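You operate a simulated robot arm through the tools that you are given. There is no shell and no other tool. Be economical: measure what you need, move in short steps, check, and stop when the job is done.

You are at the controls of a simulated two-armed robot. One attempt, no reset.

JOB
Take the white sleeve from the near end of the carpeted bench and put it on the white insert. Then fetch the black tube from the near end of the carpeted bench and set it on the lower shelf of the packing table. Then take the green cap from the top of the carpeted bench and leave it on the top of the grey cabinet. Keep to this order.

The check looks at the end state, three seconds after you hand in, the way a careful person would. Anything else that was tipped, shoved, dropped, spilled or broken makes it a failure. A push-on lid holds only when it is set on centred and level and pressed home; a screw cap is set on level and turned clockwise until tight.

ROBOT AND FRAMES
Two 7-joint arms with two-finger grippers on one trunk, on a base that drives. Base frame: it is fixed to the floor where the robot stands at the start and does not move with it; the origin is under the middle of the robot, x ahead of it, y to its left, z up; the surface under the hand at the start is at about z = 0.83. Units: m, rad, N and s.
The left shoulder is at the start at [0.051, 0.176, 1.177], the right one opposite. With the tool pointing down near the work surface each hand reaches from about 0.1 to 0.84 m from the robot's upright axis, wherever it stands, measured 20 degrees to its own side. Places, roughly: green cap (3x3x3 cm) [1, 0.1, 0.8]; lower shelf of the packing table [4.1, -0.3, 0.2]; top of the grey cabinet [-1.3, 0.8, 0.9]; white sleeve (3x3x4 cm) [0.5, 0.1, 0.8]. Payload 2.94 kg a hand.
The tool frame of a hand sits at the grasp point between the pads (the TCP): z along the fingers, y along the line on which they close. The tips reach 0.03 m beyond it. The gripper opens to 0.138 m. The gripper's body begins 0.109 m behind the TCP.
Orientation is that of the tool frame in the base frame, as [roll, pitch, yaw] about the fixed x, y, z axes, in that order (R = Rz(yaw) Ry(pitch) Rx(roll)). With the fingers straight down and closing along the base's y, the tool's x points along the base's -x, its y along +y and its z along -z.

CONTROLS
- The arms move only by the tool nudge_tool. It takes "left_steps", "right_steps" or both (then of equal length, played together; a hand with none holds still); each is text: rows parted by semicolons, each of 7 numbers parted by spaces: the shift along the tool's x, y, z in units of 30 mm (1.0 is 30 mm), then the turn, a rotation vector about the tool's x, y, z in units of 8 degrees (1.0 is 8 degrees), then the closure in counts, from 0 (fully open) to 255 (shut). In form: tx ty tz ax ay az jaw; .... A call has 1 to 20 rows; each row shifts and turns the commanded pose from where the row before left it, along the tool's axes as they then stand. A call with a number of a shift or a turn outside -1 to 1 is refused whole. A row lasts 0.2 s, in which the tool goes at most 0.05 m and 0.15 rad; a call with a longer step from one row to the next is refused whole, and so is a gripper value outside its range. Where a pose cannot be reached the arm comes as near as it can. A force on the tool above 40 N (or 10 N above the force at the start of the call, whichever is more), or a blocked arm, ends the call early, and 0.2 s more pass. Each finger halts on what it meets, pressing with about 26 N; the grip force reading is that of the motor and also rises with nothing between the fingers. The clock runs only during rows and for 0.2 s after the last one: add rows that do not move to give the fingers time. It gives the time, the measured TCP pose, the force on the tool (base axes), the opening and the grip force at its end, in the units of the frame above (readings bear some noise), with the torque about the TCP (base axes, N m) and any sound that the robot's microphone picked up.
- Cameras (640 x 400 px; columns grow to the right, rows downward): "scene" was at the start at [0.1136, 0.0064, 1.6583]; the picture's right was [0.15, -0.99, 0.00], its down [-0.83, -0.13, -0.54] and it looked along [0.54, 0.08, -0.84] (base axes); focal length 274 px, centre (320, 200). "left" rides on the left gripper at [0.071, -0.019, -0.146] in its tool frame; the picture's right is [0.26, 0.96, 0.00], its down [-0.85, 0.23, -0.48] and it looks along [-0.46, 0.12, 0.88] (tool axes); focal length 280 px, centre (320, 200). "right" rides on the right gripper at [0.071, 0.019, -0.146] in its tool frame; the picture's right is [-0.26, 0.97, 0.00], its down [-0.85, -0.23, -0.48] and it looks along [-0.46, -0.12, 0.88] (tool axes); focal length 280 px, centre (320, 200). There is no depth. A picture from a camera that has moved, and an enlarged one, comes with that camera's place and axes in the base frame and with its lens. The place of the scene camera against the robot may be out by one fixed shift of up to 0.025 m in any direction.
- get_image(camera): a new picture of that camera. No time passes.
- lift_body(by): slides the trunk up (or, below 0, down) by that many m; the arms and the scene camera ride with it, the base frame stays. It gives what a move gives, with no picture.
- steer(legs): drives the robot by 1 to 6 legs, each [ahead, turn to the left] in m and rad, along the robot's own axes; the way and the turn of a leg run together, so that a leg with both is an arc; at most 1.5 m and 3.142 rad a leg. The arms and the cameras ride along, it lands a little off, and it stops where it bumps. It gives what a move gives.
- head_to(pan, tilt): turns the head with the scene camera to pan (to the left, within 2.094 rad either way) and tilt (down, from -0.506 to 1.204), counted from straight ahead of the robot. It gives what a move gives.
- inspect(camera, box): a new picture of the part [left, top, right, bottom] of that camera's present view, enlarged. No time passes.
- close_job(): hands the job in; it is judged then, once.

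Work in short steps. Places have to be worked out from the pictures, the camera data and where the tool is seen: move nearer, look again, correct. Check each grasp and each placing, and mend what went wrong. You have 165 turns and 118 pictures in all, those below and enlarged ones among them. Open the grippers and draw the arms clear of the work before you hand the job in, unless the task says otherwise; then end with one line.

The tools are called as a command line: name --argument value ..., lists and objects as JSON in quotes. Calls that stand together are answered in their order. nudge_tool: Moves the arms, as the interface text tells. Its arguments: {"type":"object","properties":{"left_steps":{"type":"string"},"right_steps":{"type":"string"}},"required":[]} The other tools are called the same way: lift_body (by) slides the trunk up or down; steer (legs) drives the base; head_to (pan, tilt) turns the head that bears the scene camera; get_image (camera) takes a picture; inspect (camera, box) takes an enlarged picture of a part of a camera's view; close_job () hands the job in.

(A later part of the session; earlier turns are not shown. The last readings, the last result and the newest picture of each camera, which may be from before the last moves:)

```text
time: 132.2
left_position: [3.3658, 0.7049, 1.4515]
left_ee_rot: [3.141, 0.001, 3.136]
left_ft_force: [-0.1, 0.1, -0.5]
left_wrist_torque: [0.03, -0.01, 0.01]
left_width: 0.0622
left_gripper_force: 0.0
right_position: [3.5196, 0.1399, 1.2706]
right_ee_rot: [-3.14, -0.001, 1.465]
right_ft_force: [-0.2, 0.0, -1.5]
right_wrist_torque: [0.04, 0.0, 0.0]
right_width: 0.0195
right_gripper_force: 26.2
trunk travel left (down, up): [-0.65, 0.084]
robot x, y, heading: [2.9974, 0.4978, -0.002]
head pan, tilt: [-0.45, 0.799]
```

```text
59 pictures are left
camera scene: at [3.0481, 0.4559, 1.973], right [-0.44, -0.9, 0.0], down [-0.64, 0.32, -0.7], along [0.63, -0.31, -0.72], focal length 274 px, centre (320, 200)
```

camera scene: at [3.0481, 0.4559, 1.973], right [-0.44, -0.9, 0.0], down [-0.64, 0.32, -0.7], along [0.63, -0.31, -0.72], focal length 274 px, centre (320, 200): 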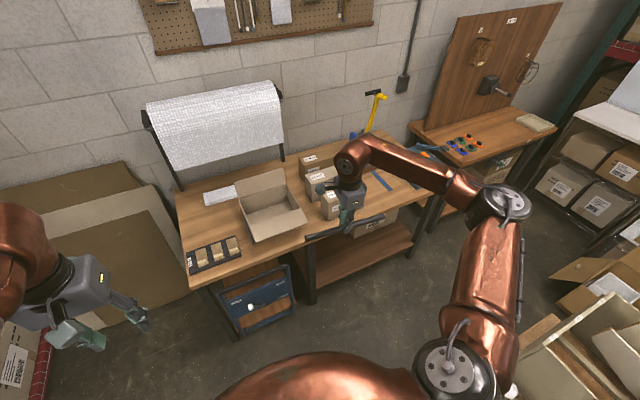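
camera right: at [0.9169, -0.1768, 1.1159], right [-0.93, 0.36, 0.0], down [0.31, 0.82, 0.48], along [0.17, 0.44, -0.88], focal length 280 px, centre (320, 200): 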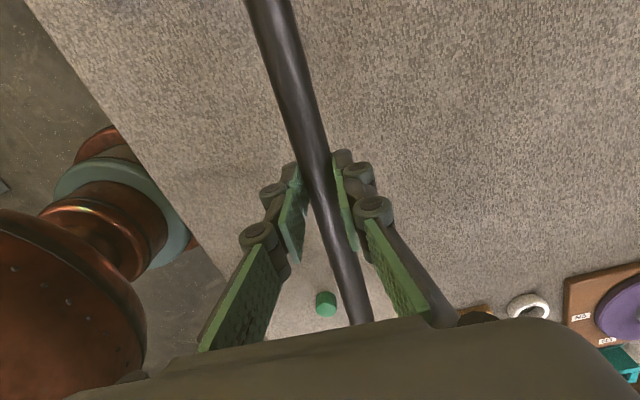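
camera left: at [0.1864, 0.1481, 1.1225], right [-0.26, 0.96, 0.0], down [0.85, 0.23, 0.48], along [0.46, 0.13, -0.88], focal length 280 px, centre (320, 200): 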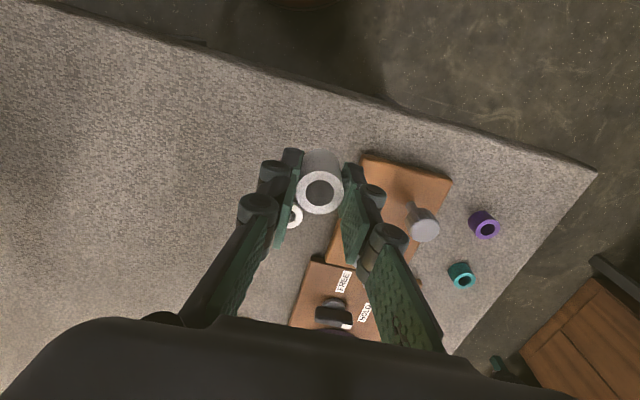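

I need the arm to come down in the gap between the tables. I raise the trunk slightly and step the base to about (3.18, 0.40).

lift_body --by 0.08

steer --legs '[[0, -0.5], [0.2, 0], [0, 0.5]]'

get_image --camera "scene"

get_image --camera "right"

```text
time: 133.4
left_position: [3.3668, 0.705, 1.5315]
left_ee_rot: [3.141, -0.003, 3.137]
left_ft_force: [0.2, 1.2, 0.0]
left_wrist_torque: [0.0, -0.01, 0.0]
left_width: 0.0624
left_gripper_force: 0.0
right_position: [3.5205, 0.1406, 1.3495]
right_ee_rot: [-3.139, 0.0, 1.463]
right_ft_force: [0.0, -0.8, -0.7]
right_wrist_torque: [-0.01, 0.01, 0.0]
right_width: 0.0197
right_gripper_force: 26.2
trunk travel left (down, up): [-0.73, 0.004]
robot x, y, heading: [2.997, 0.4977, -0.01]
head pan, tilt: [-0.45, 0.799]
```

```text
time: 137.8
left_position: [3.5419, 0.6117, 1.5312]
left_ee_rot: [-3.141, -0.001, -3.139]
left_ft_force: [0.1, 0.1, 0.2]
left_wrist_torque: [0.01, 0.05, -0.01]
left_width: 0.0621
left_gripper_force: 0.2
right_position: [3.6996, 0.0456, 1.3493]
right_ee_rot: [-3.14, -0.001, 1.471]
right_ft_force: [0.0, 0.0, -1.6]
right_wrist_torque: [-0.02, 0.05, -0.02]
right_width: 0.0194
right_gripper_force: 26.4
trunk travel left (down, up): [-0.73, 0.004]
robot x, y, heading: [3.1726, 0.3995, 0.002]
head pan, tilt: [-0.45, 0.799]
```

```text
58 pictures are left
camera scene: at [3.2246, 0.36, 2.0528], right [-0.44, -0.9, 0.0], down [-0.65, 0.31, -0.7], along [0.63, -0.3, -0.72], focal length 274 px, centre (320, 200)
```

scene: 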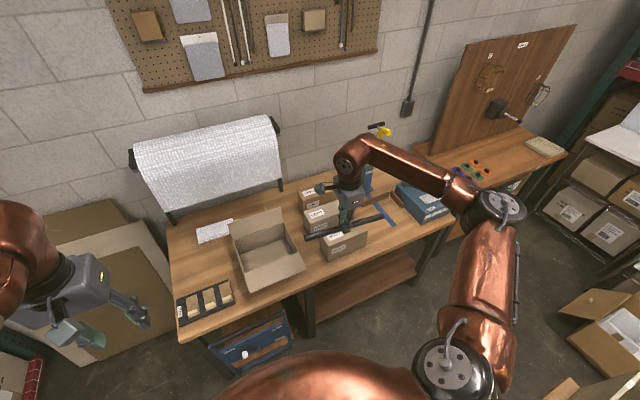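

```text
57 pictures are left
camera right: at [3.7285, 0.1161, 1.4945], right [0.93, -0.36, 0.0], down [-0.31, -0.82, 0.48], along [-0.17, -0.44, -0.88], focal length 280 px, centre (320, 200)
```

right: 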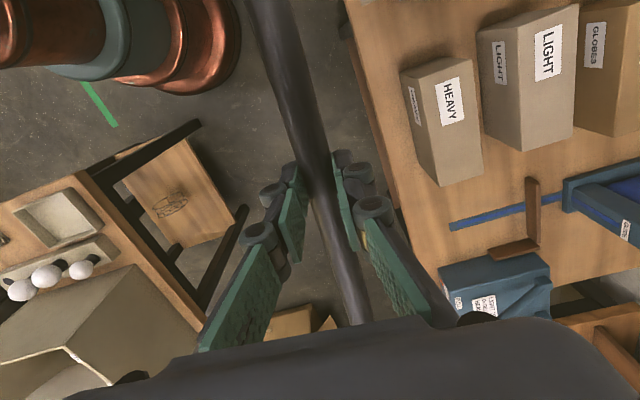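

The gap view is clear: table front edge x ≈ 3.815, middle table back edge x ≈ 3.03. I raise the left hand for safety and lower the trunk in stages.

nudge_tool --left_steps "0 0 -1 0 0 0 140;0 0 -1 0 0 0 140;0 0 -1 0 0 0 140;0 0 -1 0 0 0 140;0 0 -1 0 0 0 140;0 0 -1 0 0 0 140"

lift_body --by -0.4

get_image --camera "scene"

get_image --camera "right"

```text
time: 139.2
left_position: [3.5395, 0.6113, 1.7118]
left_ee_rot: [3.14, 0.0, -3.141]
left_ft_force: [-0.4, 0.9, -0.2]
left_wrist_torque: [0.0, -0.04, -0.01]
left_width: 0.0622
left_gripper_force: 0.0
right_position: [3.6971, 0.0471, 1.3499]
right_ee_rot: [-3.141, -0.001, 1.472]
right_ft_force: [-0.7, 0.0, -1.2]
right_wrist_torque: [0.03, -0.01, 0.03]
right_width: 0.0197
right_gripper_force: 26.1
trunk travel left (down, up): [-0.73, 0.004]
robot x, y, heading: [3.172, 0.399, -0.001]
head pan, tilt: [-0.45, 0.799]
```

```text
time: 143.0
left_position: [3.5411, 0.6123, 1.3125]
left_ee_rot: [-3.141, -0.001, -3.14]
left_ft_force: [-0.2, 0.1, 0.5]
left_wrist_torque: [-0.01, 0.01, -0.02]
left_width: 0.0623
left_gripper_force: 0.0
right_position: [3.6985, 0.0473, 0.9496]
right_ee_rot: [-3.141, 0.0, 1.472]
right_ft_force: [-0.8, 0.6, -1.4]
right_wrist_torque: [-0.01, -0.03, -0.02]
right_width: 0.0197
right_gripper_force: 25.8
trunk travel left (down, up): [-0.33, 0.404]
robot x, y, heading: [3.1772, 0.4031, -0.001]
head pan, tilt: [-0.45, 0.799]
```

```text
56 pictures are left
camera scene: at [3.3006, 0.3609, 1.6529], right [-0.44, -0.9, 0.0], down [-0.65, 0.31, -0.7], along [0.63, -0.3, -0.72], focal length 274 px, centre (320, 200)
```

scene: 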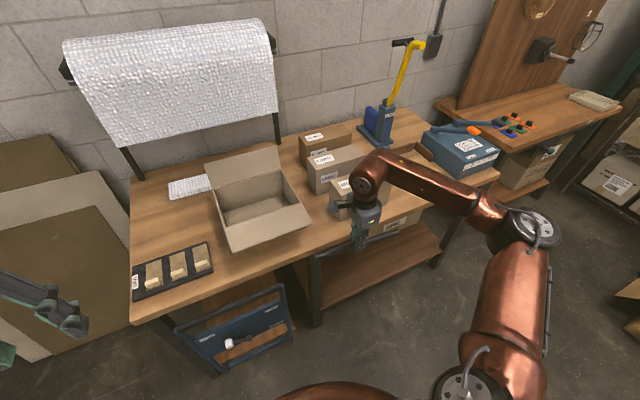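

```text
55 pictures are left
camera right: at [3.727, 0.1168, 1.0956], right [0.93, -0.36, 0.0], down [-0.31, -0.82, 0.48], along [-0.17, -0.44, -0.88], focal length 280 px, centre (320, 200)
```

right: 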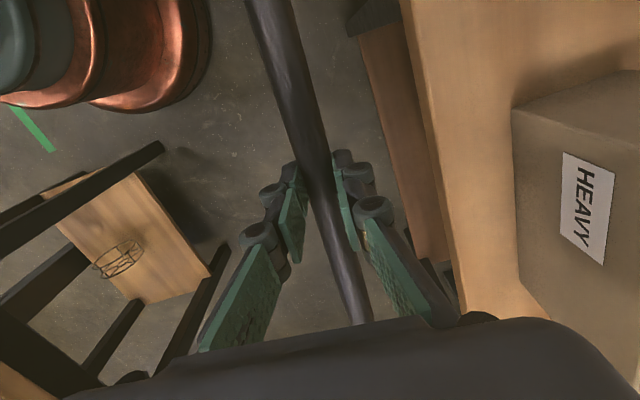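

The shelf's front edge is at x ≈ 3.836, nearly under the table edge (3.81). I draw the hand back 4 cm for clearance and lower the trunk the rest.

nudge_tool --right_steps "0 -0.65 0 0 0 0 255;0 -0.65 0 0 0 0 255;0 0 0 0 0 0 255"

lift_body --by -0.33

get_image --camera "scene"

get_image --camera "right"

```text
time: 143.8
left_position: [3.5402, 0.6113, 1.3117]
left_ee_rot: [3.141, 0.0, -3.14]
left_ft_force: [0.2, -0.6, 0.1]
left_wrist_torque: [0.01, 0.03, 0.0]
left_width: 0.0622
left_gripper_force: 0.0
right_position: [3.6602, 0.0501, 0.9493]
right_ee_rot: [3.142, 0.002, 1.471]
right_ft_force: [0.2, -0.2, -1.9]
right_wrist_torque: [0.01, 0.02, 0.01]
right_width: 0.0197
right_gripper_force: 25.8
trunk travel left (down, up): [-0.33, 0.404]
robot x, y, heading: [3.1704, 0.402, 0.002]
head pan, tilt: [-0.45, 0.799]
```

```text
time: 147.1
left_position: [3.5535, 0.612, 0.9755]
left_ee_rot: [3.142, -0.027, -3.14]
left_ft_force: [0.9, 0.7, -0.6]
left_wrist_torque: [-0.01, 0.03, -0.03]
left_width: 0.0625
left_gripper_force: 0.0
right_position: [3.661, 0.0503, 0.6195]
right_ee_rot: [-3.138, -0.001, 1.471]
right_ft_force: [0.2, -0.9, -0.7]
right_wrist_torque: [0.01, 0.01, -0.02]
right_width: 0.0195
right_gripper_force: 26.3
trunk travel left (down, up): [0.0, 0.734]
robot x, y, heading: [3.1761, 0.4055, -0.003]
head pan, tilt: [-0.45, 0.799]
```

```text
54 pictures are left
camera scene: at [3.5968, 0.3607, 1.2821], right [-0.44, -0.9, 0.0], down [-0.65, 0.31, -0.7], along [0.63, -0.3, -0.72], focal length 274 px, centre (320, 200)
```

scene: 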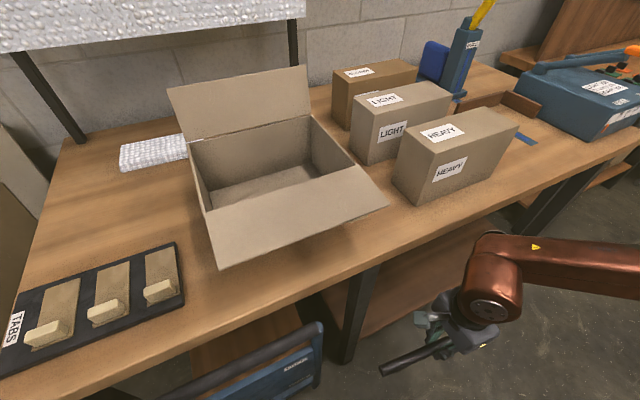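

```text
53 pictures are left
camera right: at [3.688, 0.1207, 0.7655], right [0.93, -0.36, 0.0], down [-0.31, -0.82, 0.48], along [-0.17, -0.44, -0.88], focal length 280 px, centre (320, 200)
```

right: 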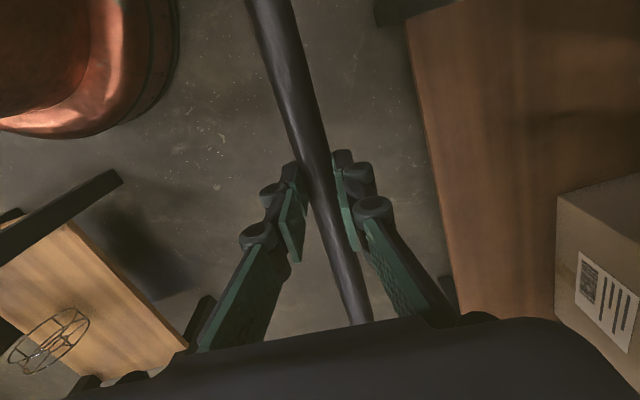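

The torso bows forward at full low. The shelf edge is confirmed at x ≈ 3.837, a table leg near y ≈ 0.13, and the carton's corner near (3.94, −0.18), so I'll lay the tube at x ≈ 3.90, y ≈ −0.08. First I pitch the hand 24° and lower it to z ≈ 0.35 in the gap.

nudge_tool --right_steps "0 0 0 -1 0 0 255;0 0 0 -1 0 0 255;0 0 0 -1 0 0 255;0 -0.407 0.913 0 0 0 255;0 -0.407 0.913 0 0 0 255;0 -0.407 0.913 0 0 0 255;0 -0.407 0.913 0 0 0 255;0 -0.407 0.913 0 0 0 255;0 -0.407 0.913 0 0 0 255;0 -0.407 0.913 0 0 0 255;0 -0.407 0.913 0 0 0 255;0 -0.407 0.913 0 0 0 255"

get_image --camera "right"

```text
time: 149.7
left_position: [3.5547, 0.6119, 0.9753]
left_ee_rot: [-3.141, -0.029, -3.14]
left_ft_force: [-0.7, 0.5, -0.1]
left_wrist_torque: [0.0, 0.04, 0.05]
left_width: 0.0619
left_gripper_force: 0.0
right_position: [3.6747, 0.0457, 0.3594]
right_ee_rot: [2.726, -0.001, 1.471]
right_ft_force: [0.1, 0.4, -1.7]
right_wrist_torque: [0.02, 0.0, -0.01]
right_width: 0.0196
right_gripper_force: 25.5
right hand out of reach, approached as far as the arm can: row 3, 5
trunk travel left (down, up): [0.0, 0.734]
robot x, y, heading: [3.1734, 0.4003, 0.003]
head pan, tilt: [-0.45, 0.799]
```

```text
52 pictures are left
camera right: at [3.6434, 0.1206, 0.5001], right [0.85, -0.35, 0.39], down [-0.48, -0.81, 0.34], along [0.2, -0.48, -0.85], focal length 280 px, centre (320, 200)
```

right: 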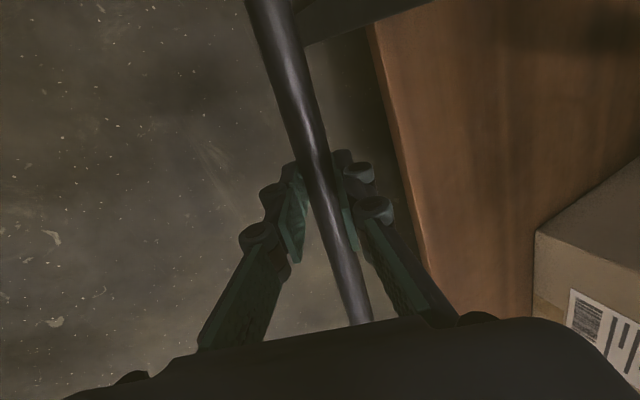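

The carton's base corner is actually near (4.1, −0.36), so the shelf is free from x 3.84 to 4.1. Before driving in, I check the left arm's surroundings.

head_to --pan 0.6 --tilt 0.8

get_image --camera "scene"

get_image --camera "left"

```text
time: 151.0
left_position: [3.5531, 0.6121, 0.976]
left_ee_rot: [-3.142, -0.029, -3.14]
left_ft_force: [-0.6, 0.2, -0.1]
left_wrist_torque: [0.02, -0.03, 0.03]
left_width: 0.0622
left_gripper_force: 0.0
right_position: [3.6743, 0.0454, 0.36]
right_ee_rot: [2.725, -0.002, 1.471]
right_ft_force: [0.3, 0.1, -0.6]
right_wrist_torque: [0.03, 0.01, 0.0]
right_width: 0.0196
right_gripper_force: 26.0
trunk travel left (down, up): [0.0, 0.734]
robot x, y, heading: [3.173, 0.4013, -0.002]
head pan, tilt: [0.6, 0.799]
```

```text
51 pictures are left
camera scene: at [3.5913, 0.4413, 1.2818], right [0.56, -0.83, 0.0], down [-0.59, -0.4, -0.7], along [0.58, 0.39, -0.72], focal length 274 px, centre (320, 200)
```

scene: 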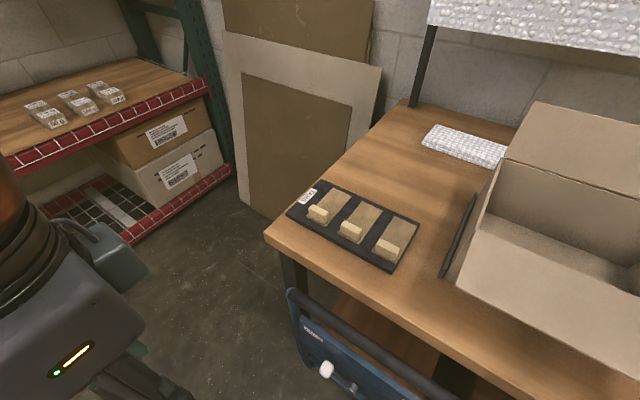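

```text
50 pictures are left
camera left: at [3.4869, 0.5927, 1.123], right [-0.26, 0.96, 0.01], down [0.86, 0.23, 0.45], along [0.43, 0.13, -0.89], focal length 280 px, centre (320, 200)
```

left: 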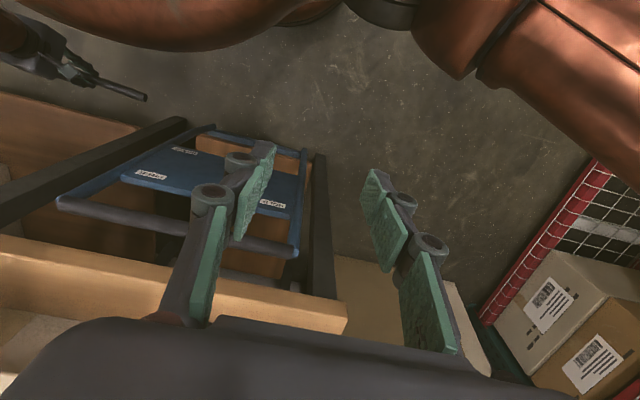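

The left arm is clear. I drive in gently with a slight arc to the right.

steer --legs '[[0.14, -0.15]]'

get_image --camera "right"

```text
time: 152.3
left_position: [3.7469, 0.5387, 0.9743]
left_ee_rot: [-3.133, 0.015, 3.02]
left_ft_force: [0.0, -0.3, -0.1]
left_wrist_torque: [0.01, 0.0, 0.0]
left_width: 0.0622
left_gripper_force: 0.1
right_position: [3.7627, -0.0342, 0.359]
right_ee_rot: [2.736, -0.005, 1.327]
right_ft_force: [-0.4, -0.1, -1.1]
right_wrist_torque: [0.03, -0.02, 0.01]
right_width: 0.0195
right_gripper_force: 26.3
trunk travel left (down, up): [0.0, 0.734]
robot x, y, heading: [3.3134, 0.3879, -0.154]
head pan, tilt: [0.6, 0.799]
```

```text
49 pictures are left
camera right: at [3.7432, 0.0439, 0.4998], right [0.8, -0.47, 0.38], down [-0.59, -0.73, 0.34], along [0.11, -0.5, -0.86], focal length 280 px, centre (320, 200)
```

right: 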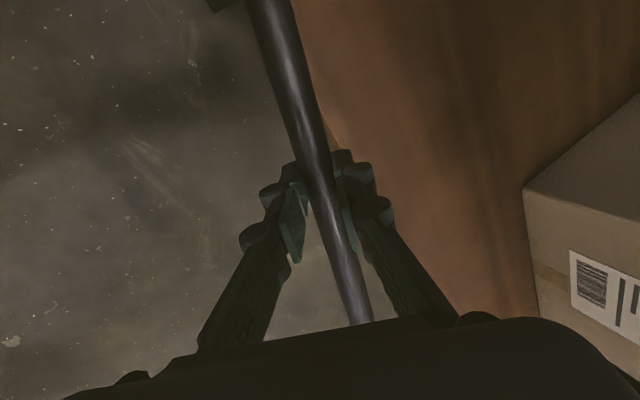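

I straighten the tube parallel to the shelf and move it in over the shelf at (3.95, −0.09), still about 11 cm above it.

nudge_tool --right_steps "0 0 0 0 0.3 -0.7 255;0 0 0 0 0.3 -0.7 255;-0.29 0.77 0.343 0 0 0 255;-0.29 0.77 0.343 0 0 0 255;-0.29 0.77 0.343 0 0 0 255;-0.29 0.77 0.343 0 0 0 255;-0.29 0.77 0.343 0 0 0 255;-0.29 0.77 0.343 0 0 0 255;-0.29 0.77 0.343 0 0 0 255;0 0 0 0 0 0 255"

get_image --camera "right"

```text
time: 154.5
left_position: [3.6902, 0.5469, 0.9884]
left_ee_rot: [-3.13, 0.086, 3.024]
left_ft_force: [-0.6, 0.3, 0.0]
left_wrist_torque: [0.01, 0.04, -0.01]
left_width: 0.062
left_gripper_force: 0.0
right_position: [3.916, -0.0983, 0.3867]
right_ee_rot: [2.676, 0.003, 1.539]
right_ft_force: [-0.2, -0.1, -0.8]
right_wrist_torque: [-0.01, 0.02, -0.03]
right_width: 0.0196
right_gripper_force: 25.5
trunk travel left (down, up): [0.0, 0.734]
robot x, y, heading: [3.3134, 0.3887, -0.154]
head pan, tilt: [0.6, 0.799]
```

```text
48 pictures are left
camera right: at [3.8719, -0.0242, 0.525], right [0.85, -0.29, 0.43], down [-0.45, -0.83, 0.32], along [0.27, -0.47, -0.84], focal length 280 px, centre (320, 200)
```

right: 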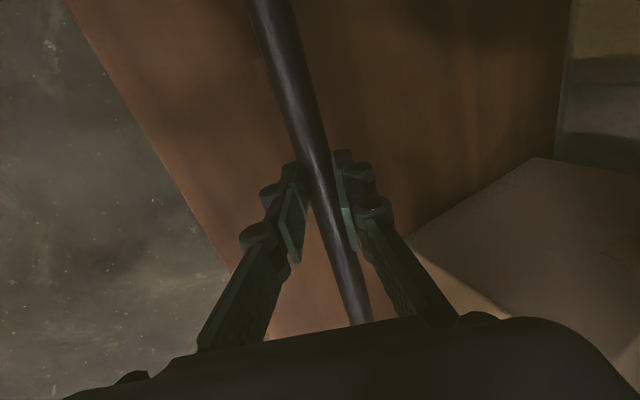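

The tube is 9 cm inside the shelf edge, clear of carton and leg. I lower it about 13 cm.

nudge_tool --right_steps "0 -0.395 0.786 0 0 0 255;0 -0.395 0.786 0 0 0 255;0 -0.395 0.786 0 0 0 255;0 -0.395 0.786 0 0 0 255;0 -0.3 0.6 0 0 0 255;0 0 0 0 0 0 255"

get_image --camera "right"

```text
time: 155.9
left_position: [3.6899, 0.5476, 0.9882]
left_ee_rot: [-3.13, 0.086, 3.024]
left_ft_force: [0.9, -0.4, -0.2]
left_wrist_torque: [0.0, 0.02, -0.04]
left_width: 0.0625
left_gripper_force: 0.0
right_position: [3.9163, -0.0972, 0.2622]
right_ee_rot: [2.675, 0.004, 1.538]
right_ft_force: [0.0, -0.9, -1.5]
right_wrist_torque: [0.01, -0.01, 0.02]
right_width: 0.0197
right_gripper_force: 25.7
trunk travel left (down, up): [0.0, 0.734]
robot x, y, heading: [3.3124, 0.391, -0.152]
head pan, tilt: [0.6, 0.799]
```

```text
47 pictures are left
camera right: at [3.8721, -0.0246, 0.3995], right [0.85, -0.29, 0.44], down [-0.45, -0.83, 0.32], along [0.27, -0.47, -0.84], focal length 280 px, centre (320, 200)
```

right: 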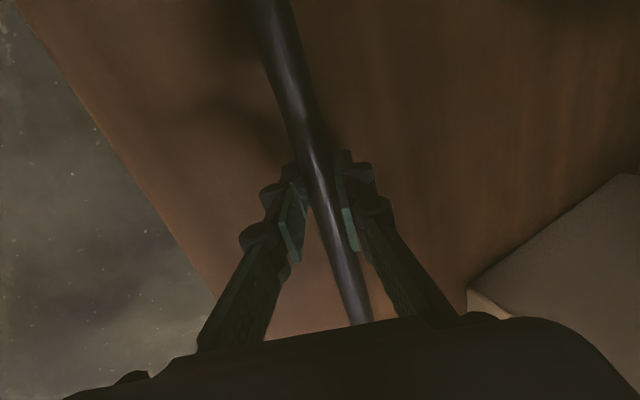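

Now I go down in small steps until contact shows.

nudge_tool --right_steps "0 -0.09 0.18 0 0 0 255;0 -0.09 0.18 0 0 0 255;0 0 0 0 0 0 255"

nudge_tool --right_steps "0 -0.045 0.09 0 0 0 255;0 -0.045 0.09 0 0 0 255;0 -0.045 0.09 0 0 0 255;0 -0.045 0.09 0 0 0 255;0 -0.045 0.09 0 0 0 255;0 0 0 0 0 0 255"

```text
time: 156.7
left_position: [3.6875, 0.5482, 0.9895]
left_ee_rot: [-3.126, 0.088, 3.023]
left_ft_force: [1.0, 0.2, 0.3]
left_wrist_torque: [-0.02, 0.02, 0.02]
left_width: 0.0619
left_gripper_force: 0.1
right_position: [3.9172, -0.0992, 0.2539]
right_ee_rot: [2.668, 0.004, 1.537]
right_ft_force: [-17.3, 1.5, 35.1]
right_wrist_torque: [0.11, 0.76, 0.01]
right_width: 0.0193
right_gripper_force: 25.8
trunk travel left (down, up): [0.0, 0.734]
robot x, y, heading: [3.3154, 0.3912, -0.153]
head pan, tilt: [0.6, 0.799]
```

```text
time: 157.1
left_position: [3.6911, 0.5472, 0.9893]
left_ee_rot: [-3.125, 0.097, 3.02]
left_ft_force: [-1.9, 0.6, 0.4]
left_wrist_torque: [-0.01, -0.32, -0.02]
left_width: 0.0623
left_gripper_force: 0.0
right_position: [3.9174, -0.0988, 0.2546]
right_ee_rot: [2.667, 0.003, 1.535]
right_ft_force: [-14.0, 2.9, 26.5]
right_wrist_torque: [0.16, 0.64, -0.02]
right_width: 0.0197
right_gripper_force: 25.8
trunk travel left (down, up): [0.0, 0.734]
robot x, y, heading: [3.3131, 0.3891, -0.151]
head pan, tilt: [0.6, 0.799]
stopped in row 1 (right hand): the force on the tool passed its limit at 52 N (the readings are from after the stop); the commanded pose is now the measured one
```

Finger tip touches the shelf (shelf top ≈ 0.218). To shorten the final drop I lift 1 cm and turn the hand 16° nearer to vertical.

nudge_tool --right_steps "0 0.15 -0.3 0 0 0 255;0 0 0 0.7 0 0 255;0 0 0 0.7 0 0 255;0 0 0 0.6 0 0 255;0 0 0 0 0 0 255"

get_image --camera "right"

head_to --pan -0.7 --tilt 0.95

get_image --camera "scene"

```text
time: 158.3
left_position: [3.6906, 0.5469, 0.9886]
left_ee_rot: [-3.13, 0.089, 3.026]
left_ft_force: [-0.4, -0.2, -0.3]
left_wrist_torque: [-0.02, 0.01, 0.03]
left_width: 0.062
left_gripper_force: 0.0
right_position: [3.9162, -0.0994, 0.2592]
right_ee_rot: [2.954, 0.004, 1.539]
right_ft_force: [0.8, -0.9, -0.5]
right_wrist_torque: [-0.01, 0.01, 0.02]
right_width: 0.0197
right_gripper_force: 25.8
trunk travel left (down, up): [0.0, 0.734]
robot x, y, heading: [3.3126, 0.3934, -0.15]
head pan, tilt: [0.6, 0.799]
```

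```text
46 pictures are left
camera right: at [3.9121, -0.0272, 0.4056], right [0.94, -0.29, 0.18], down [-0.34, -0.84, 0.43], along [0.03, -0.46, -0.89], focal length 280 px, centre (320, 200)
```

right: 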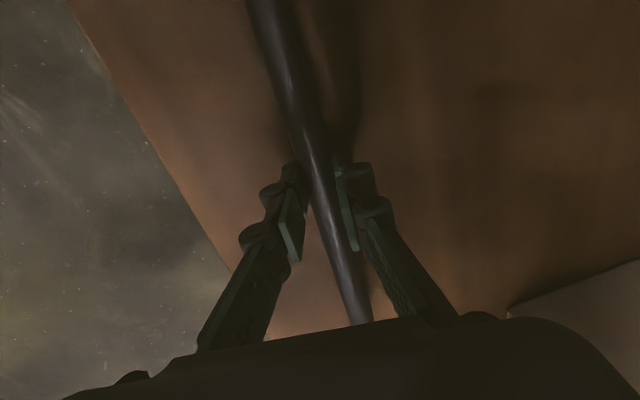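

```text
time: 159.7
left_position: [3.6899, 0.5464, 0.9885]
left_ee_rot: [-3.128, 0.087, 3.025]
left_ft_force: [1.3, -0.2, -0.3]
left_wrist_torque: [0.0, 0.0, 0.01]
left_width: 0.0622
left_gripper_force: 0.0
right_position: [3.9161, -0.0994, 0.2587]
right_ee_rot: [2.952, 0.003, 1.538]
right_ft_force: [0.3, 0.6, -1.1]
right_wrist_torque: [0.01, -0.02, -0.05]
right_width: 0.0199
right_gripper_force: 26.1
trunk travel left (down, up): [0.0, 0.734]
robot x, y, heading: [3.3138, 0.3936, -0.151]
head pan, tilt: [-0.7, 0.949]
```

```text
45 pictures are left
camera scene: at [3.7096, 0.2765, 1.2702], right [-0.75, -0.66, 0.0], down [-0.54, 0.61, -0.58], along [0.38, -0.44, -0.81], focal length 274 px, centre (320, 200)
```

scene: 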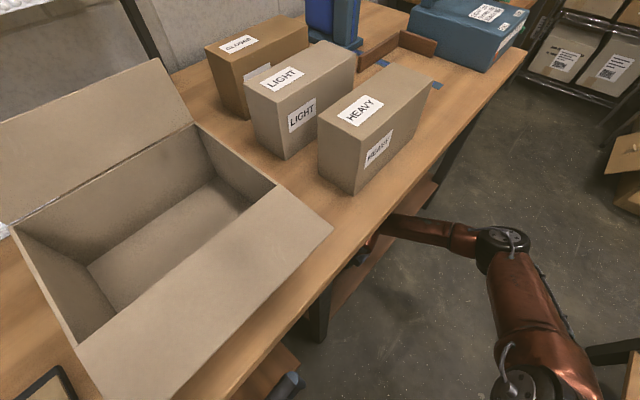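

Pitch is now 11°, all clear. I lower 4.5 mm and open slowly to about 4.5 cm, keeping the fingers round the tube while it settles.

nudge_tool --right_steps "0 -0.03 0.15 0 0 0 255;0 0 0 0 0 0 255;0 0 0 0 0 0 235;0 0 0 0 0 0 225;0 0 0 0 0 0 215;0 0 0 0 0 0 205;0 0 0 0 0 0 190;0 0 0 0 0 0 175;0 0 0 0 0 0 175;0 0 0 0 0 0 175;0 0 0 0 0 0 175"

get_image --camera "right"

```text
time: 162.1
left_position: [3.6896, 0.5471, 0.9886]
left_ee_rot: [-3.13, 0.086, 3.024]
left_ft_force: [0.9, -0.1, -0.2]
left_wrist_torque: [0.0, 0.02, 0.02]
left_width: 0.0622
left_gripper_force: 0.1
right_position: [3.9168, -0.1002, 0.2555]
right_ee_rot: [2.952, 0.004, 1.537]
right_ft_force: [-0.2, 0.0, 0.0]
right_wrist_torque: [0.02, 0.03, 0.03]
right_width: 0.0434
right_gripper_force: 0.0
trunk travel left (down, up): [0.0, 0.734]
robot x, y, heading: [3.3137, 0.3892, -0.154]
head pan, tilt: [-0.7, 0.949]
```

```text
44 pictures are left
camera right: at [3.9119, -0.027, 0.4013], right [0.94, -0.29, 0.18], down [-0.34, -0.84, 0.43], along [0.03, -0.46, -0.89], focal length 280 px, centre (320, 200)
```

right: 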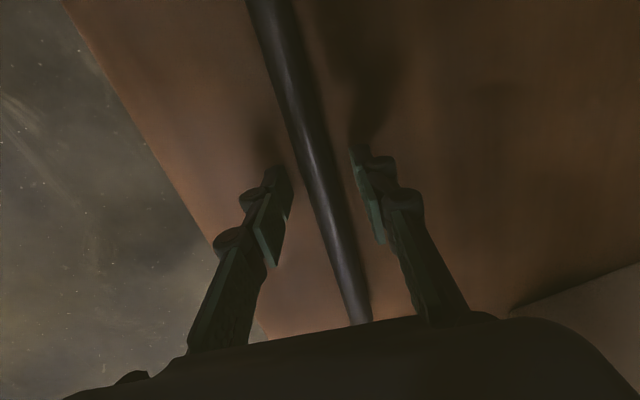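

The tube lies free between the fingers. I rise 5 cm, pitch back and draw the hand out of the shelf.

nudge_tool --right_steps "0 0 -0.4 0 0 0 175;0 0 -0.6 0 0 0 175;0 0 -0.6 0 0 0 175;0 0 0 -0.7 0 0 175;0 0 0 -0.7 0 0 175;0 0 0 -0.6 0 0 175;0 -0.85 -0.5 0 0 0 175;0 -0.85 -0.5 0 0 0 175;0 -0.85 -0.5 0 0 0 175;0 -0.85 -0.5 0 0 0 175;0 -0.85 -0.5 0 0 0 175;0 -0.85 -0.5 0 0 0 175;0 0 0 0 0 0 175"

get_image --camera "right"

```text
time: 164.9
left_position: [3.6904, 0.5473, 0.9874]
left_ee_rot: [-3.128, 0.088, 3.026]
left_ft_force: [0.3, -0.2, -0.7]
left_wrist_torque: [0.02, 0.0, -0.01]
left_width: 0.0621
left_gripper_force: 0.1
right_position: [3.7305, -0.0917, 0.3139]
right_ee_rot: [2.673, 0.002, 1.536]
right_ft_force: [-0.4, 0.1, 0.9]
right_wrist_torque: [-0.01, 0.0, 0.01]
right_width: 0.0429
right_gripper_force: 0.1
trunk travel left (down, up): [0.0, 0.734]
robot x, y, heading: [3.3123, 0.3925, -0.151]
head pan, tilt: [-0.7, 0.949]
```

```text
43 pictures are left
camera right: at [3.6859, -0.0188, 0.4517], right [0.85, -0.29, 0.44], down [-0.45, -0.83, 0.32], along [0.27, -0.47, -0.84], focal length 280 px, centre (320, 200)
```

right: 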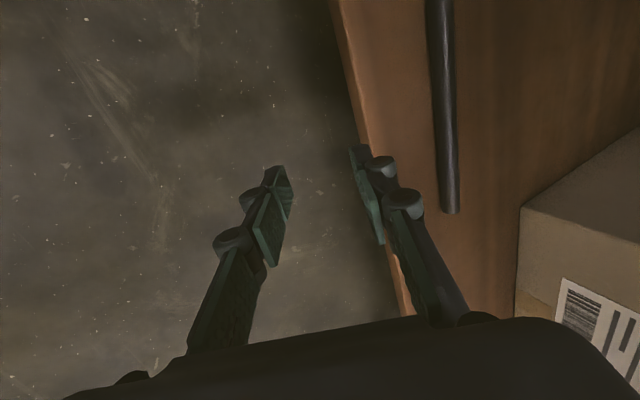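

The tube rests on the lower shelf, clear of edge and carton. I reverse along the same arc, then raise the trunk.

steer --legs '[[-0.14, 0.15]]'

lift_body --by 0.33

get_image --camera "scene"

```text
time: 166.2
left_position: [3.5507, 0.6117, 0.985]
left_ee_rot: [-3.124, 0.079, -3.086]
left_ft_force: [0.4, -0.1, 0.0]
left_wrist_torque: [0.0, 0.04, 0.03]
left_width: 0.0623
left_gripper_force: 0.1
right_position: [3.6652, -0.014, 0.3092]
right_ee_rot: [2.684, 0.003, 1.689]
right_ft_force: [0.2, -0.2, 0.4]
right_wrist_torque: [0.0, -0.01, 0.01]
right_width: 0.0433
right_gripper_force: 0.1
trunk travel left (down, up): [0.0, 0.734]
robot x, y, heading: [3.1769, 0.4025, -0.004]
head pan, tilt: [-0.7, 0.949]
```

```text
time: 169.5
left_position: [3.5163, 0.6131, 1.3219]
left_ee_rot: [-3.124, 0.112, -3.087]
left_ft_force: [0.9, 0.7, 0.0]
left_wrist_torque: [0.01, 0.01, 0.03]
left_width: 0.0623
left_gripper_force: 0.0
right_position: [3.6543, -0.0137, 0.649]
right_ee_rot: [2.651, 0.005, 1.687]
right_ft_force: [0.4, -0.1, 0.1]
right_wrist_torque: [0.01, 0.02, 0.0]
right_width: 0.0434
right_gripper_force: 0.0
trunk travel left (down, up): [-0.33, 0.404]
robot x, y, heading: [3.1739, 0.4, -0.003]
head pan, tilt: [-0.7, 0.949]
```

```text
42 pictures are left
camera scene: at [3.2866, 0.349, 1.6411], right [-0.65, -0.76, 0.0], down [-0.62, 0.53, -0.58], along [0.44, -0.38, -0.81], focal length 274 px, centre (320, 200)
```

scene: 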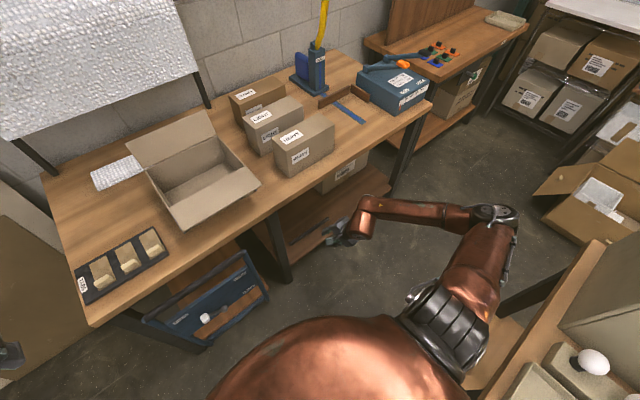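

Clear; I raise the trunk fully and bring the right hand back to vertical.

lift_body --by 0.4

nudge_tool --right_steps "0 0 -0.8 0.8 0 0 175;0 0 -0.8 0.8 0 0 175;0 0 -0.8 0.8 0 0 175;0 0 -0.8 0.8 0 0 175;0 0 -0.8 0 0 0 175;0 0 -0.8 0 0 0 175"

get_image --camera "scene"

```text
time: 173.3
left_position: [3.5184, 0.6122, 1.7216]
left_ee_rot: [-3.121, 0.112, -3.085]
left_ft_force: [0.7, -0.2, 1.1]
left_wrist_torque: [0.02, -0.04, -0.04]
left_width: 0.0625
left_gripper_force: 0.1
right_position: [3.6549, -0.0132, 1.05]
right_ee_rot: [2.651, 0.006, 1.688]
right_ft_force: [-0.5, 0.0, 0.5]
right_wrist_torque: [-0.02, 0.02, -0.01]
right_width: 0.0433
right_gripper_force: 0.1
trunk travel left (down, up): [-0.73, 0.004]
robot x, y, heading: [3.1719, 0.403, -0.0]
head pan, tilt: [-0.7, 0.949]
```

```text
time: 174.7
left_position: [3.517, 0.6126, 1.7216]
left_ee_rot: [-3.123, 0.114, -3.086]
left_ft_force: [-0.2, 0.6, 0.7]
left_wrist_torque: [0.02, -0.04, -0.01]
left_width: 0.0621
left_gripper_force: 0.1
right_position: [3.6221, -0.0175, 1.1869]
right_ee_rot: [3.099, 0.006, 1.687]
right_ft_force: [0.4, 0.4, -0.1]
right_wrist_torque: [0.01, -0.03, 0.03]
right_width: 0.0433
right_gripper_force: 0.0
trunk travel left (down, up): [-0.73, 0.004]
robot x, y, heading: [3.1775, 0.4015, -0.002]
head pan, tilt: [-0.7, 0.949]
```

```text
41 pictures are left
camera scene: at [3.2074, 0.3494, 2.0414], right [-0.65, -0.76, 0.0], down [-0.62, 0.53, -0.58], along [0.44, -0.38, -0.81], focal length 274 px, centre (320, 200)
```

scene: 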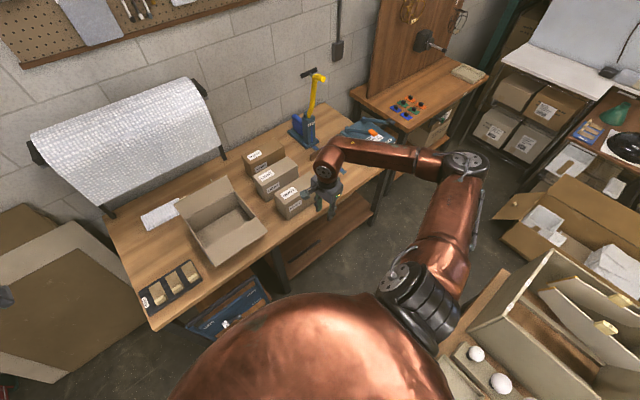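

The tube is placed and the arm is clear. I return: turn left, move off from the tables, and drive back toward the bench's far side.

steer --legs '[[0, 1.57], [0.35, 0], [0, 1.42], [1.4, 0], [0, 1.72]]'

head_to --pan 0.0 --tilt 0.7

get_image --camera "scene"

```text
time: 195.1
left_position: [1.9842, 0.6417, 1.7208]
left_ee_rot: [-3.123, 0.111, 1.583]
left_ft_force: [0.3, 0.8, 0.2]
left_wrist_torque: [0.03, -0.02, 0.0]
left_width: 0.0622
left_gripper_force: 0.1
right_position: [1.352, 0.5652, 1.1877]
right_ee_rot: [3.098, 0.007, 0.072]
right_ft_force: [-0.4, 0.2, 0.1]
right_wrist_torque: [0.01, 0.0, 0.02]
right_width: 0.0433
right_gripper_force: 0.1
trunk travel left (down, up): [-0.73, 0.004]
robot x, y, heading: [1.7874, 0.9889, -1.618]
head pan, tilt: [-0.7, 0.949]
```

```text
time: 196.1
left_position: [1.9857, 0.6424, 1.7213]
left_ee_rot: [-3.122, 0.112, 1.583]
left_ft_force: [0.0, 0.4, -0.5]
left_wrist_torque: [0.01, 0.03, -0.01]
left_width: 0.0621
left_gripper_force: 0.0
right_position: [1.3508, 0.5637, 1.1882]
right_ee_rot: [3.098, 0.005, 0.074]
right_ft_force: [0.2, 0.0, -0.2]
right_wrist_torque: [0.0, -0.01, -0.03]
right_width: 0.0434
right_gripper_force: 0.0
trunk travel left (down, up): [-0.73, 0.004]
robot x, y, heading: [1.7899, 0.9927, -1.615]
head pan, tilt: [0.0, 0.7]
```

```text
40 pictures are left
camera scene: at [1.7827, 0.9224, 2.0611], right [-1.0, 0.05, 0.0], down [0.03, 0.64, -0.76], along [-0.04, -0.76, -0.64], focal length 274 px, centre (320, 200)
```

scene: 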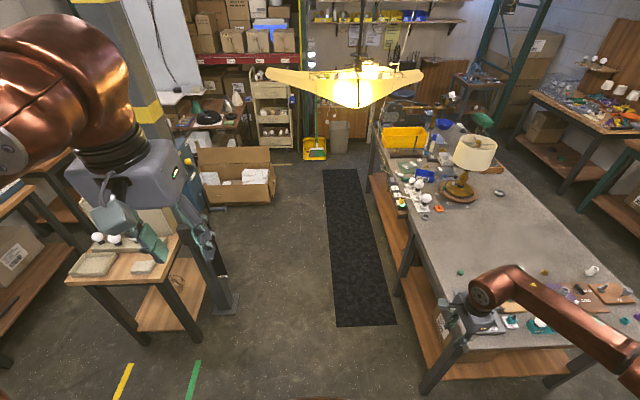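

I drive on to y ≈ 0 and turn to face the bench again.

steer --legs '[[0.98, 0], [0, -1.525]]'

nudge_tool --right_steps "0 0 0 0.3 0 -1 100;0 0 0 0 0 -1 100;0 0 0 0 0 -1 100;0 0 0 0 0 -1 100;0 0 0 0 0 -1 100;0 0 0 0 0 -1 100;0 0 0 0 0 -1 100;0 0 0 0 0 -1 100;0 0 0 0 0 -1 100;0 0 0 0 0 -1 100;0 0 0 0 0 -1 100;0 0 0 0 0 -1 100"

head_to --pan 0.0 --tilt 0.95

get_image --camera "scene"

```text
time: 204.9
left_position: [1.4082, -0.2017, 1.7214]
left_ee_rot: [-3.123, 0.113, 0.073]
left_ft_force: [-0.3, 0.3, 0.0]
left_wrist_torque: [-0.03, -0.03, 0.0]
left_width: 0.062
left_gripper_force: 0.0
right_position: [1.2926, 0.4252, 1.1881]
right_ee_rot: [3.099, 0.005, -1.436]
right_ft_force: [-0.1, 0.4, 0.4]
right_wrist_torque: [-0.03, -0.01, 0.04]
right_width: 0.0434
right_gripper_force: 0.0
trunk travel left (down, up): [-0.73, 0.004]
robot x, y, heading: [1.742, 0.0198, -3.128]
head pan, tilt: [0.0, 0.7]
```

```text
time: 207.5
left_position: [1.408, -0.2015, 1.7206]
left_ee_rot: [-3.121, 0.111, 0.075]
left_ft_force: [1.3, 0.1, -0.9]
left_wrist_torque: [0.02, 0.0, 0.02]
left_width: 0.0622
left_gripper_force: 0.1
right_position: [1.2919, 0.426, 1.1875]
right_ee_rot: [-3.133, 0.002, 0.24]
right_ft_force: [-0.6, -0.2, -0.5]
right_wrist_torque: [-0.01, -0.01, 0.03]
right_width: 0.0839
right_gripper_force: 0.1
trunk travel left (down, up): [-0.73, 0.004]
robot x, y, heading: [1.7485, 0.0204, -3.128]
head pan, tilt: [0.0, 0.7]
```

```text
time: 208.3
left_position: [1.4092, -0.2022, 1.7211]
left_ee_rot: [-3.122, 0.111, 0.073]
left_ft_force: [-0.4, 0.2, -0.7]
left_wrist_torque: [-0.03, 0.03, 0.0]
left_width: 0.0623
left_gripper_force: 0.1
right_position: [1.2923, 0.4253, 1.1877]
right_ee_rot: [-3.134, 0.003, 0.237]
right_ft_force: [0.1, 0.4, 0.5]
right_wrist_torque: [0.0, -0.04, 0.02]
right_width: 0.084
right_gripper_force: 0.1
trunk travel left (down, up): [-0.73, 0.004]
robot x, y, heading: [1.7429, 0.0167, -3.127]
head pan, tilt: [0.0, 0.949]
```

```text
39 pictures are left
camera scene: at [1.6898, 0.0094, 2.0414], right [-0.01, 1.0, 0.0], down [0.81, 0.01, -0.58], along [-0.58, -0.01, -0.81], focal length 274 px, centre (320, 200)
```

scene: 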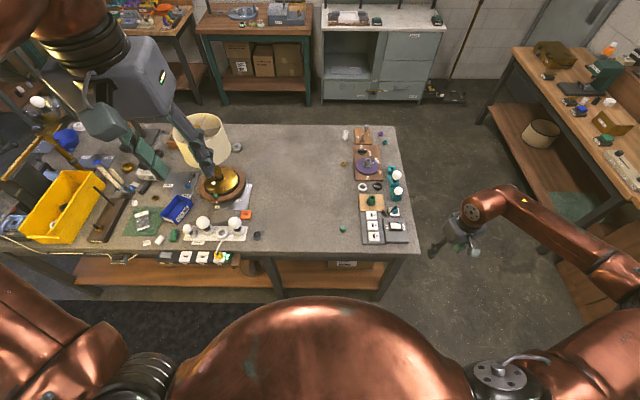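

Now I drive in to x ≈ 1.46, then shift the right hand toward the cap's y while raising it before the trunk comes down.

steer --legs '[[0.28, 0]]'

nudge_tool --right_steps "0 0.95 -0.65 0 0 0.17 100;0 0.95 -0.65 0 0 0.17 100;0 0.95 -0.65 0 0 0.17 100;0 0.95 -0.65 0 0 0.17 100;0 0.95 -0.65 0 0 0.17 100;0 0.95 -0.65 0 0 0.17 100;0 0.95 -0.65 0 0 0.17 100;0 0.95 -0.65 0 0 0.17 100;0 0.95 -0.65 0 0 0.17 100;0 0.95 -0.65 0 0 0.17 100"

lift_body --by -0.38

get_image --camera "right"

```text
time: 210.2
left_position: [1.1289, -0.2052, 1.7216]
left_ee_rot: [-3.123, 0.114, 0.073]
left_ft_force: [0.6, 0.5, -0.1]
left_wrist_torque: [-0.02, 0.02, -0.02]
left_width: 0.0623
left_gripper_force: 0.1
right_position: [1.0131, 0.4213, 1.1875]
right_ee_rot: [-3.134, 0.0, 0.241]
right_ft_force: [-0.4, -0.3, -0.1]
right_wrist_torque: [-0.01, -0.01, -0.05]
right_width: 0.084
right_gripper_force: 0.1
trunk travel left (down, up): [-0.73, 0.004]
robot x, y, heading: [1.465, 0.0119, -3.128]
head pan, tilt: [0.0, 0.949]
```

```text
time: 212.4
left_position: [1.1277, -0.2078, 1.7205]
left_ee_rot: [-3.122, 0.113, 0.072]
left_ft_force: [0.4, -0.2, -0.1]
left_wrist_torque: [0.06, 0.02, -0.02]
left_width: 0.0624
left_gripper_force: 0.0
right_position: [1.0507, 0.1357, 1.3806]
right_ee_rot: [-3.13, 0.0, 0.0]
right_ft_force: [-0.7, 0.2, 0.3]
right_wrist_torque: [0.02, 0.03, 0.01]
right_width: 0.0839
right_gripper_force: 0.1
trunk travel left (down, up): [-0.73, 0.004]
robot x, y, heading: [1.4645, 0.0116, -3.126]
head pan, tilt: [0.0, 0.949]
```

```text
time: 216.1
left_position: [1.1279, -0.2058, 1.3414]
left_ee_rot: [-3.121, 0.112, 0.074]
left_ft_force: [-0.1, 0.4, -0.5]
left_wrist_torque: [-0.02, 0.0, -0.02]
left_width: 0.0622
left_gripper_force: 0.0
right_position: [1.0505, 0.1366, 1.0011]
right_ee_rot: [-3.135, 0.004, 0.001]
right_ft_force: [0.6, -0.5, 0.6]
right_wrist_torque: [0.03, 0.02, 0.0]
right_width: 0.0839
right_gripper_force: 0.0
trunk travel left (down, up): [-0.35, 0.384]
robot x, y, heading: [1.4649, 0.0124, -3.133]
head pan, tilt: [0.0, 0.949]
```

```text
38 pictures are left
camera right: at [1.1232, 0.1182, 1.1461], right [-0.26, -0.97, -0.01], down [-0.85, 0.23, 0.48], along [-0.46, 0.13, -0.88], focal length 280 px, centre (320, 200)
```

right: 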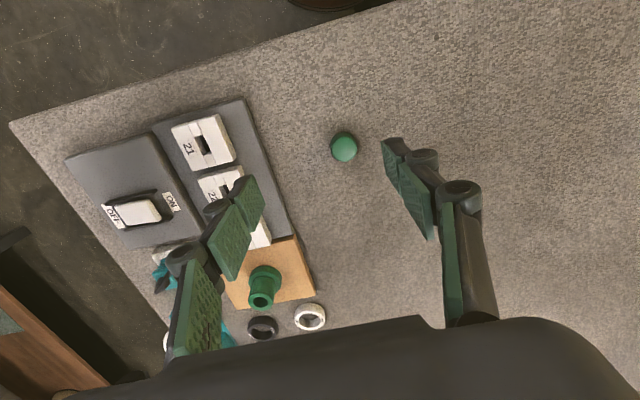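

Cap centre is (1.026, 0.119). I align, narrow the jaws to ~6 cm, and lower to z ≈ 0.90 for a check.

nudge_tool --right_steps "-0.41 0.3 0.6 0 0 0 140;-0.41 0.29 0.7 0 0 0 140;0 0 0.8 0 0 0 140;0 0 0.8 0 0 0 140;0 0 0.4 0 0 0 140;0 0 0 0 0 0 140"

get_image --camera "right"

```text
time: 217.5
left_position: [1.127, -0.2061, 1.3406]
left_ee_rot: [-3.122, 0.113, 0.074]
left_ft_force: [-1.4, -0.5, -0.4]
left_wrist_torque: [0.01, 0.02, -0.03]
left_width: 0.0622
left_gripper_force: 0.1
right_position: [1.0241, 0.1209, 0.9015]
right_ee_rot: [-3.134, 0.004, 0.003]
right_ft_force: [0.7, -0.5, -0.8]
right_wrist_torque: [-0.01, -0.02, 0.04]
right_width: 0.0622
right_gripper_force: 0.0
trunk travel left (down, up): [-0.35, 0.384]
robot x, y, heading: [1.4648, 0.0084, -3.129]
head pan, tilt: [0.0, 0.949]
```

```text
37 pictures are left
camera right: at [1.0977, 0.1015, 1.0469], right [-0.26, -0.97, -0.01], down [-0.85, 0.23, 0.48], along [-0.46, 0.13, -0.88], focal length 280 px, centre (320, 200)
```

right: 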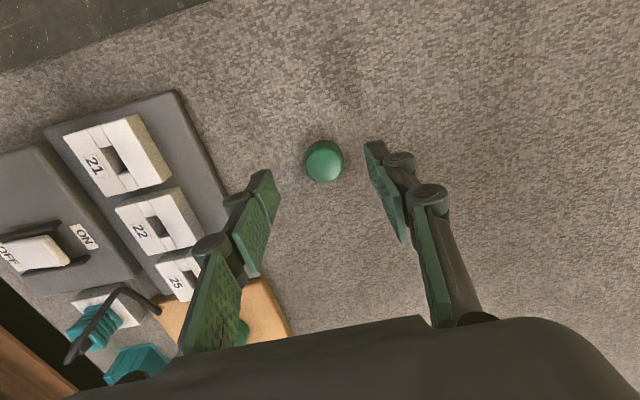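

Nearly centred; I correct 4 mm, lower to 0.863 and close.

nudge_tool --right_steps "0.13 0.1 0.5 0 0 0 140;0 0 0.5 0 0 0 140;0 0 0.27 0 0 0 140;0 0 0 0 0 0 170;0 0 0 0 0 0 200;0 0 0 0 0 0 230;0 0 0 0 0 0 255;0 0 0 0 0 0 255;0 0 0 0 0 0 255"

nudge_tool --right_steps "0 0 -0.8 0 0 0 255;0 0 -0.8 0 0 0 255;0 0 -0.8 0 0 0 255;0 0 -0.8 0 0 0 255"

get_image --camera "right"

```text
time: 219.5
left_position: [1.1275, -0.2072, 1.3416]
left_ee_rot: [-3.122, 0.115, 0.074]
left_ft_force: [-0.2, -1.2, 0.5]
left_wrist_torque: [0.03, -0.01, 0.01]
left_width: 0.062
left_gripper_force: 0.1
right_position: [1.0279, 0.1178, 0.8632]
right_ee_rot: [-3.133, 0.002, 0.002]
right_ft_force: [0.6, -0.2, 0.3]
right_wrist_torque: [-0.02, 0.0, 0.01]
right_width: 0.0283
right_gripper_force: 25.6
trunk travel left (down, up): [-0.35, 0.384]
robot x, y, heading: [1.4642, 0.0079, -3.124]
head pan, tilt: [0.0, 0.949]
```

```text
time: 220.5
left_position: [1.1268, -0.2065, 1.3413]
left_ee_rot: [-3.122, 0.112, 0.074]
left_ft_force: [-0.6, 0.0, 0.5]
left_wrist_torque: [0.01, -0.02, 0.0]
left_width: 0.062
left_gripper_force: 0.2
right_position: [1.0306, 0.1185, 0.9589]
right_ee_rot: [-3.134, 0.002, 0.002]
right_ft_force: [0.0, 0.7, -0.9]
right_wrist_torque: [0.02, -0.02, -0.02]
right_width: 0.0287
right_gripper_force: 26.2
trunk travel left (down, up): [-0.35, 0.384]
robot x, y, heading: [1.462, 0.0137, -3.13]
head pan, tilt: [0.0, 0.949]
```

```text
36 pictures are left
camera right: at [1.1026, 0.0984, 1.1049], right [-0.26, -0.97, -0.01], down [-0.85, 0.22, 0.48], along [-0.46, 0.13, -0.88], focal length 280 px, centre (320, 200)
```

right: 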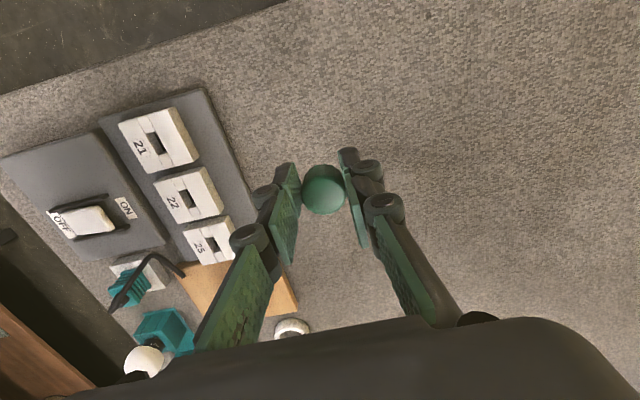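

The cap is held (width 0.0287). I raise the trunk 0.25, back off and drive round via the aisle, facing −x toward the grey cabinet.

lift_body --by 0.25

steer --legs '[[-0.33, 0], [0, -1.571], [1.05, 0], [0, 1.571]]'

head_to --pan 0.0 --tilt 0.6

get_image --camera "scene"

```text
time: 223.1
left_position: [1.1287, -0.2068, 1.591]
left_ee_rot: [-3.123, 0.111, 0.072]
left_ft_force: [-0.9, -0.5, -0.3]
left_wrist_torque: [-0.02, 0.0, 0.0]
left_width: 0.062
left_gripper_force: 0.1
right_position: [1.0291, 0.1174, 1.2092]
right_ee_rot: [-3.132, 0.001, 0.002]
right_ft_force: [-0.2, -0.1, 0.2]
right_wrist_torque: [0.0, -0.07, -0.01]
right_width: 0.0285
right_gripper_force: 25.9
trunk travel left (down, up): [-0.6, 0.134]
robot x, y, heading: [1.4658, 0.0105, -3.126]
head pan, tilt: [0.0, 0.949]
```

```text
time: 237.9
left_position: [1.4514, 0.8499, 1.5921]
left_ee_rot: [-3.123, 0.112, 0.053]
left_ft_force: [0.4, 0.2, 0.9]
left_wrist_torque: [-0.02, -0.02, -0.02]
left_width: 0.0622
left_gripper_force: 0.1
right_position: [1.36, 1.1741, 1.2098]
right_ee_rot: [-3.133, 0.002, -0.019]
right_ft_force: [1.0, -0.1, -0.1]
right_wrist_torque: [-0.01, 0.03, -0.03]
right_width: 0.027
right_gripper_force: 26.5
trunk travel left (down, up): [-0.6, 0.134]
robot x, y, heading: [1.792, 1.0575, 3.135]
head pan, tilt: [0.0, 0.949]
```

```text
time: 238.7
left_position: [1.4523, 0.8496, 1.5904]
left_ee_rot: [-3.124, 0.114, 0.055]
left_ft_force: [1.7, -1.2, -0.3]
left_wrist_torque: [-0.01, -0.01, 0.02]
left_width: 0.0621
left_gripper_force: 0.0
right_position: [1.3599, 1.175, 1.2081]
right_ee_rot: [-3.133, 0.002, -0.018]
right_ft_force: [0.1, 0.3, -0.2]
right_wrist_torque: [0.0, 0.02, 0.01]
right_width: 0.027
right_gripper_force: 26.4
trunk travel left (down, up): [-0.6, 0.134]
robot x, y, heading: [1.7918, 1.0591, 3.137]
head pan, tilt: [0.0, 0.6]
```

```text
35 pictures are left
camera scene: at [1.7179, 1.0547, 1.9399], right [0.01, 1.0, 0.0], down [0.57, 0.0, -0.82], along [-0.82, 0.01, -0.57], focal length 274 px, centre (320, 200)
```

scene: 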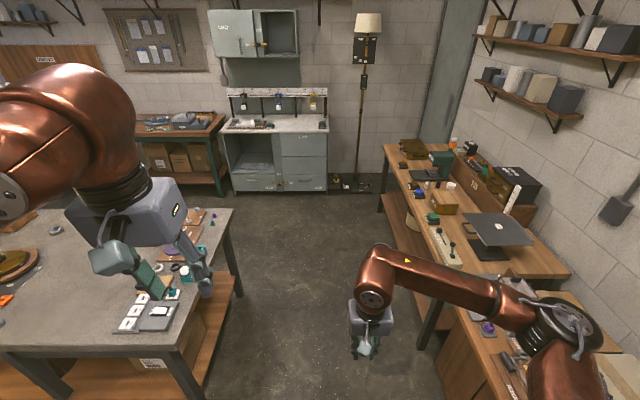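

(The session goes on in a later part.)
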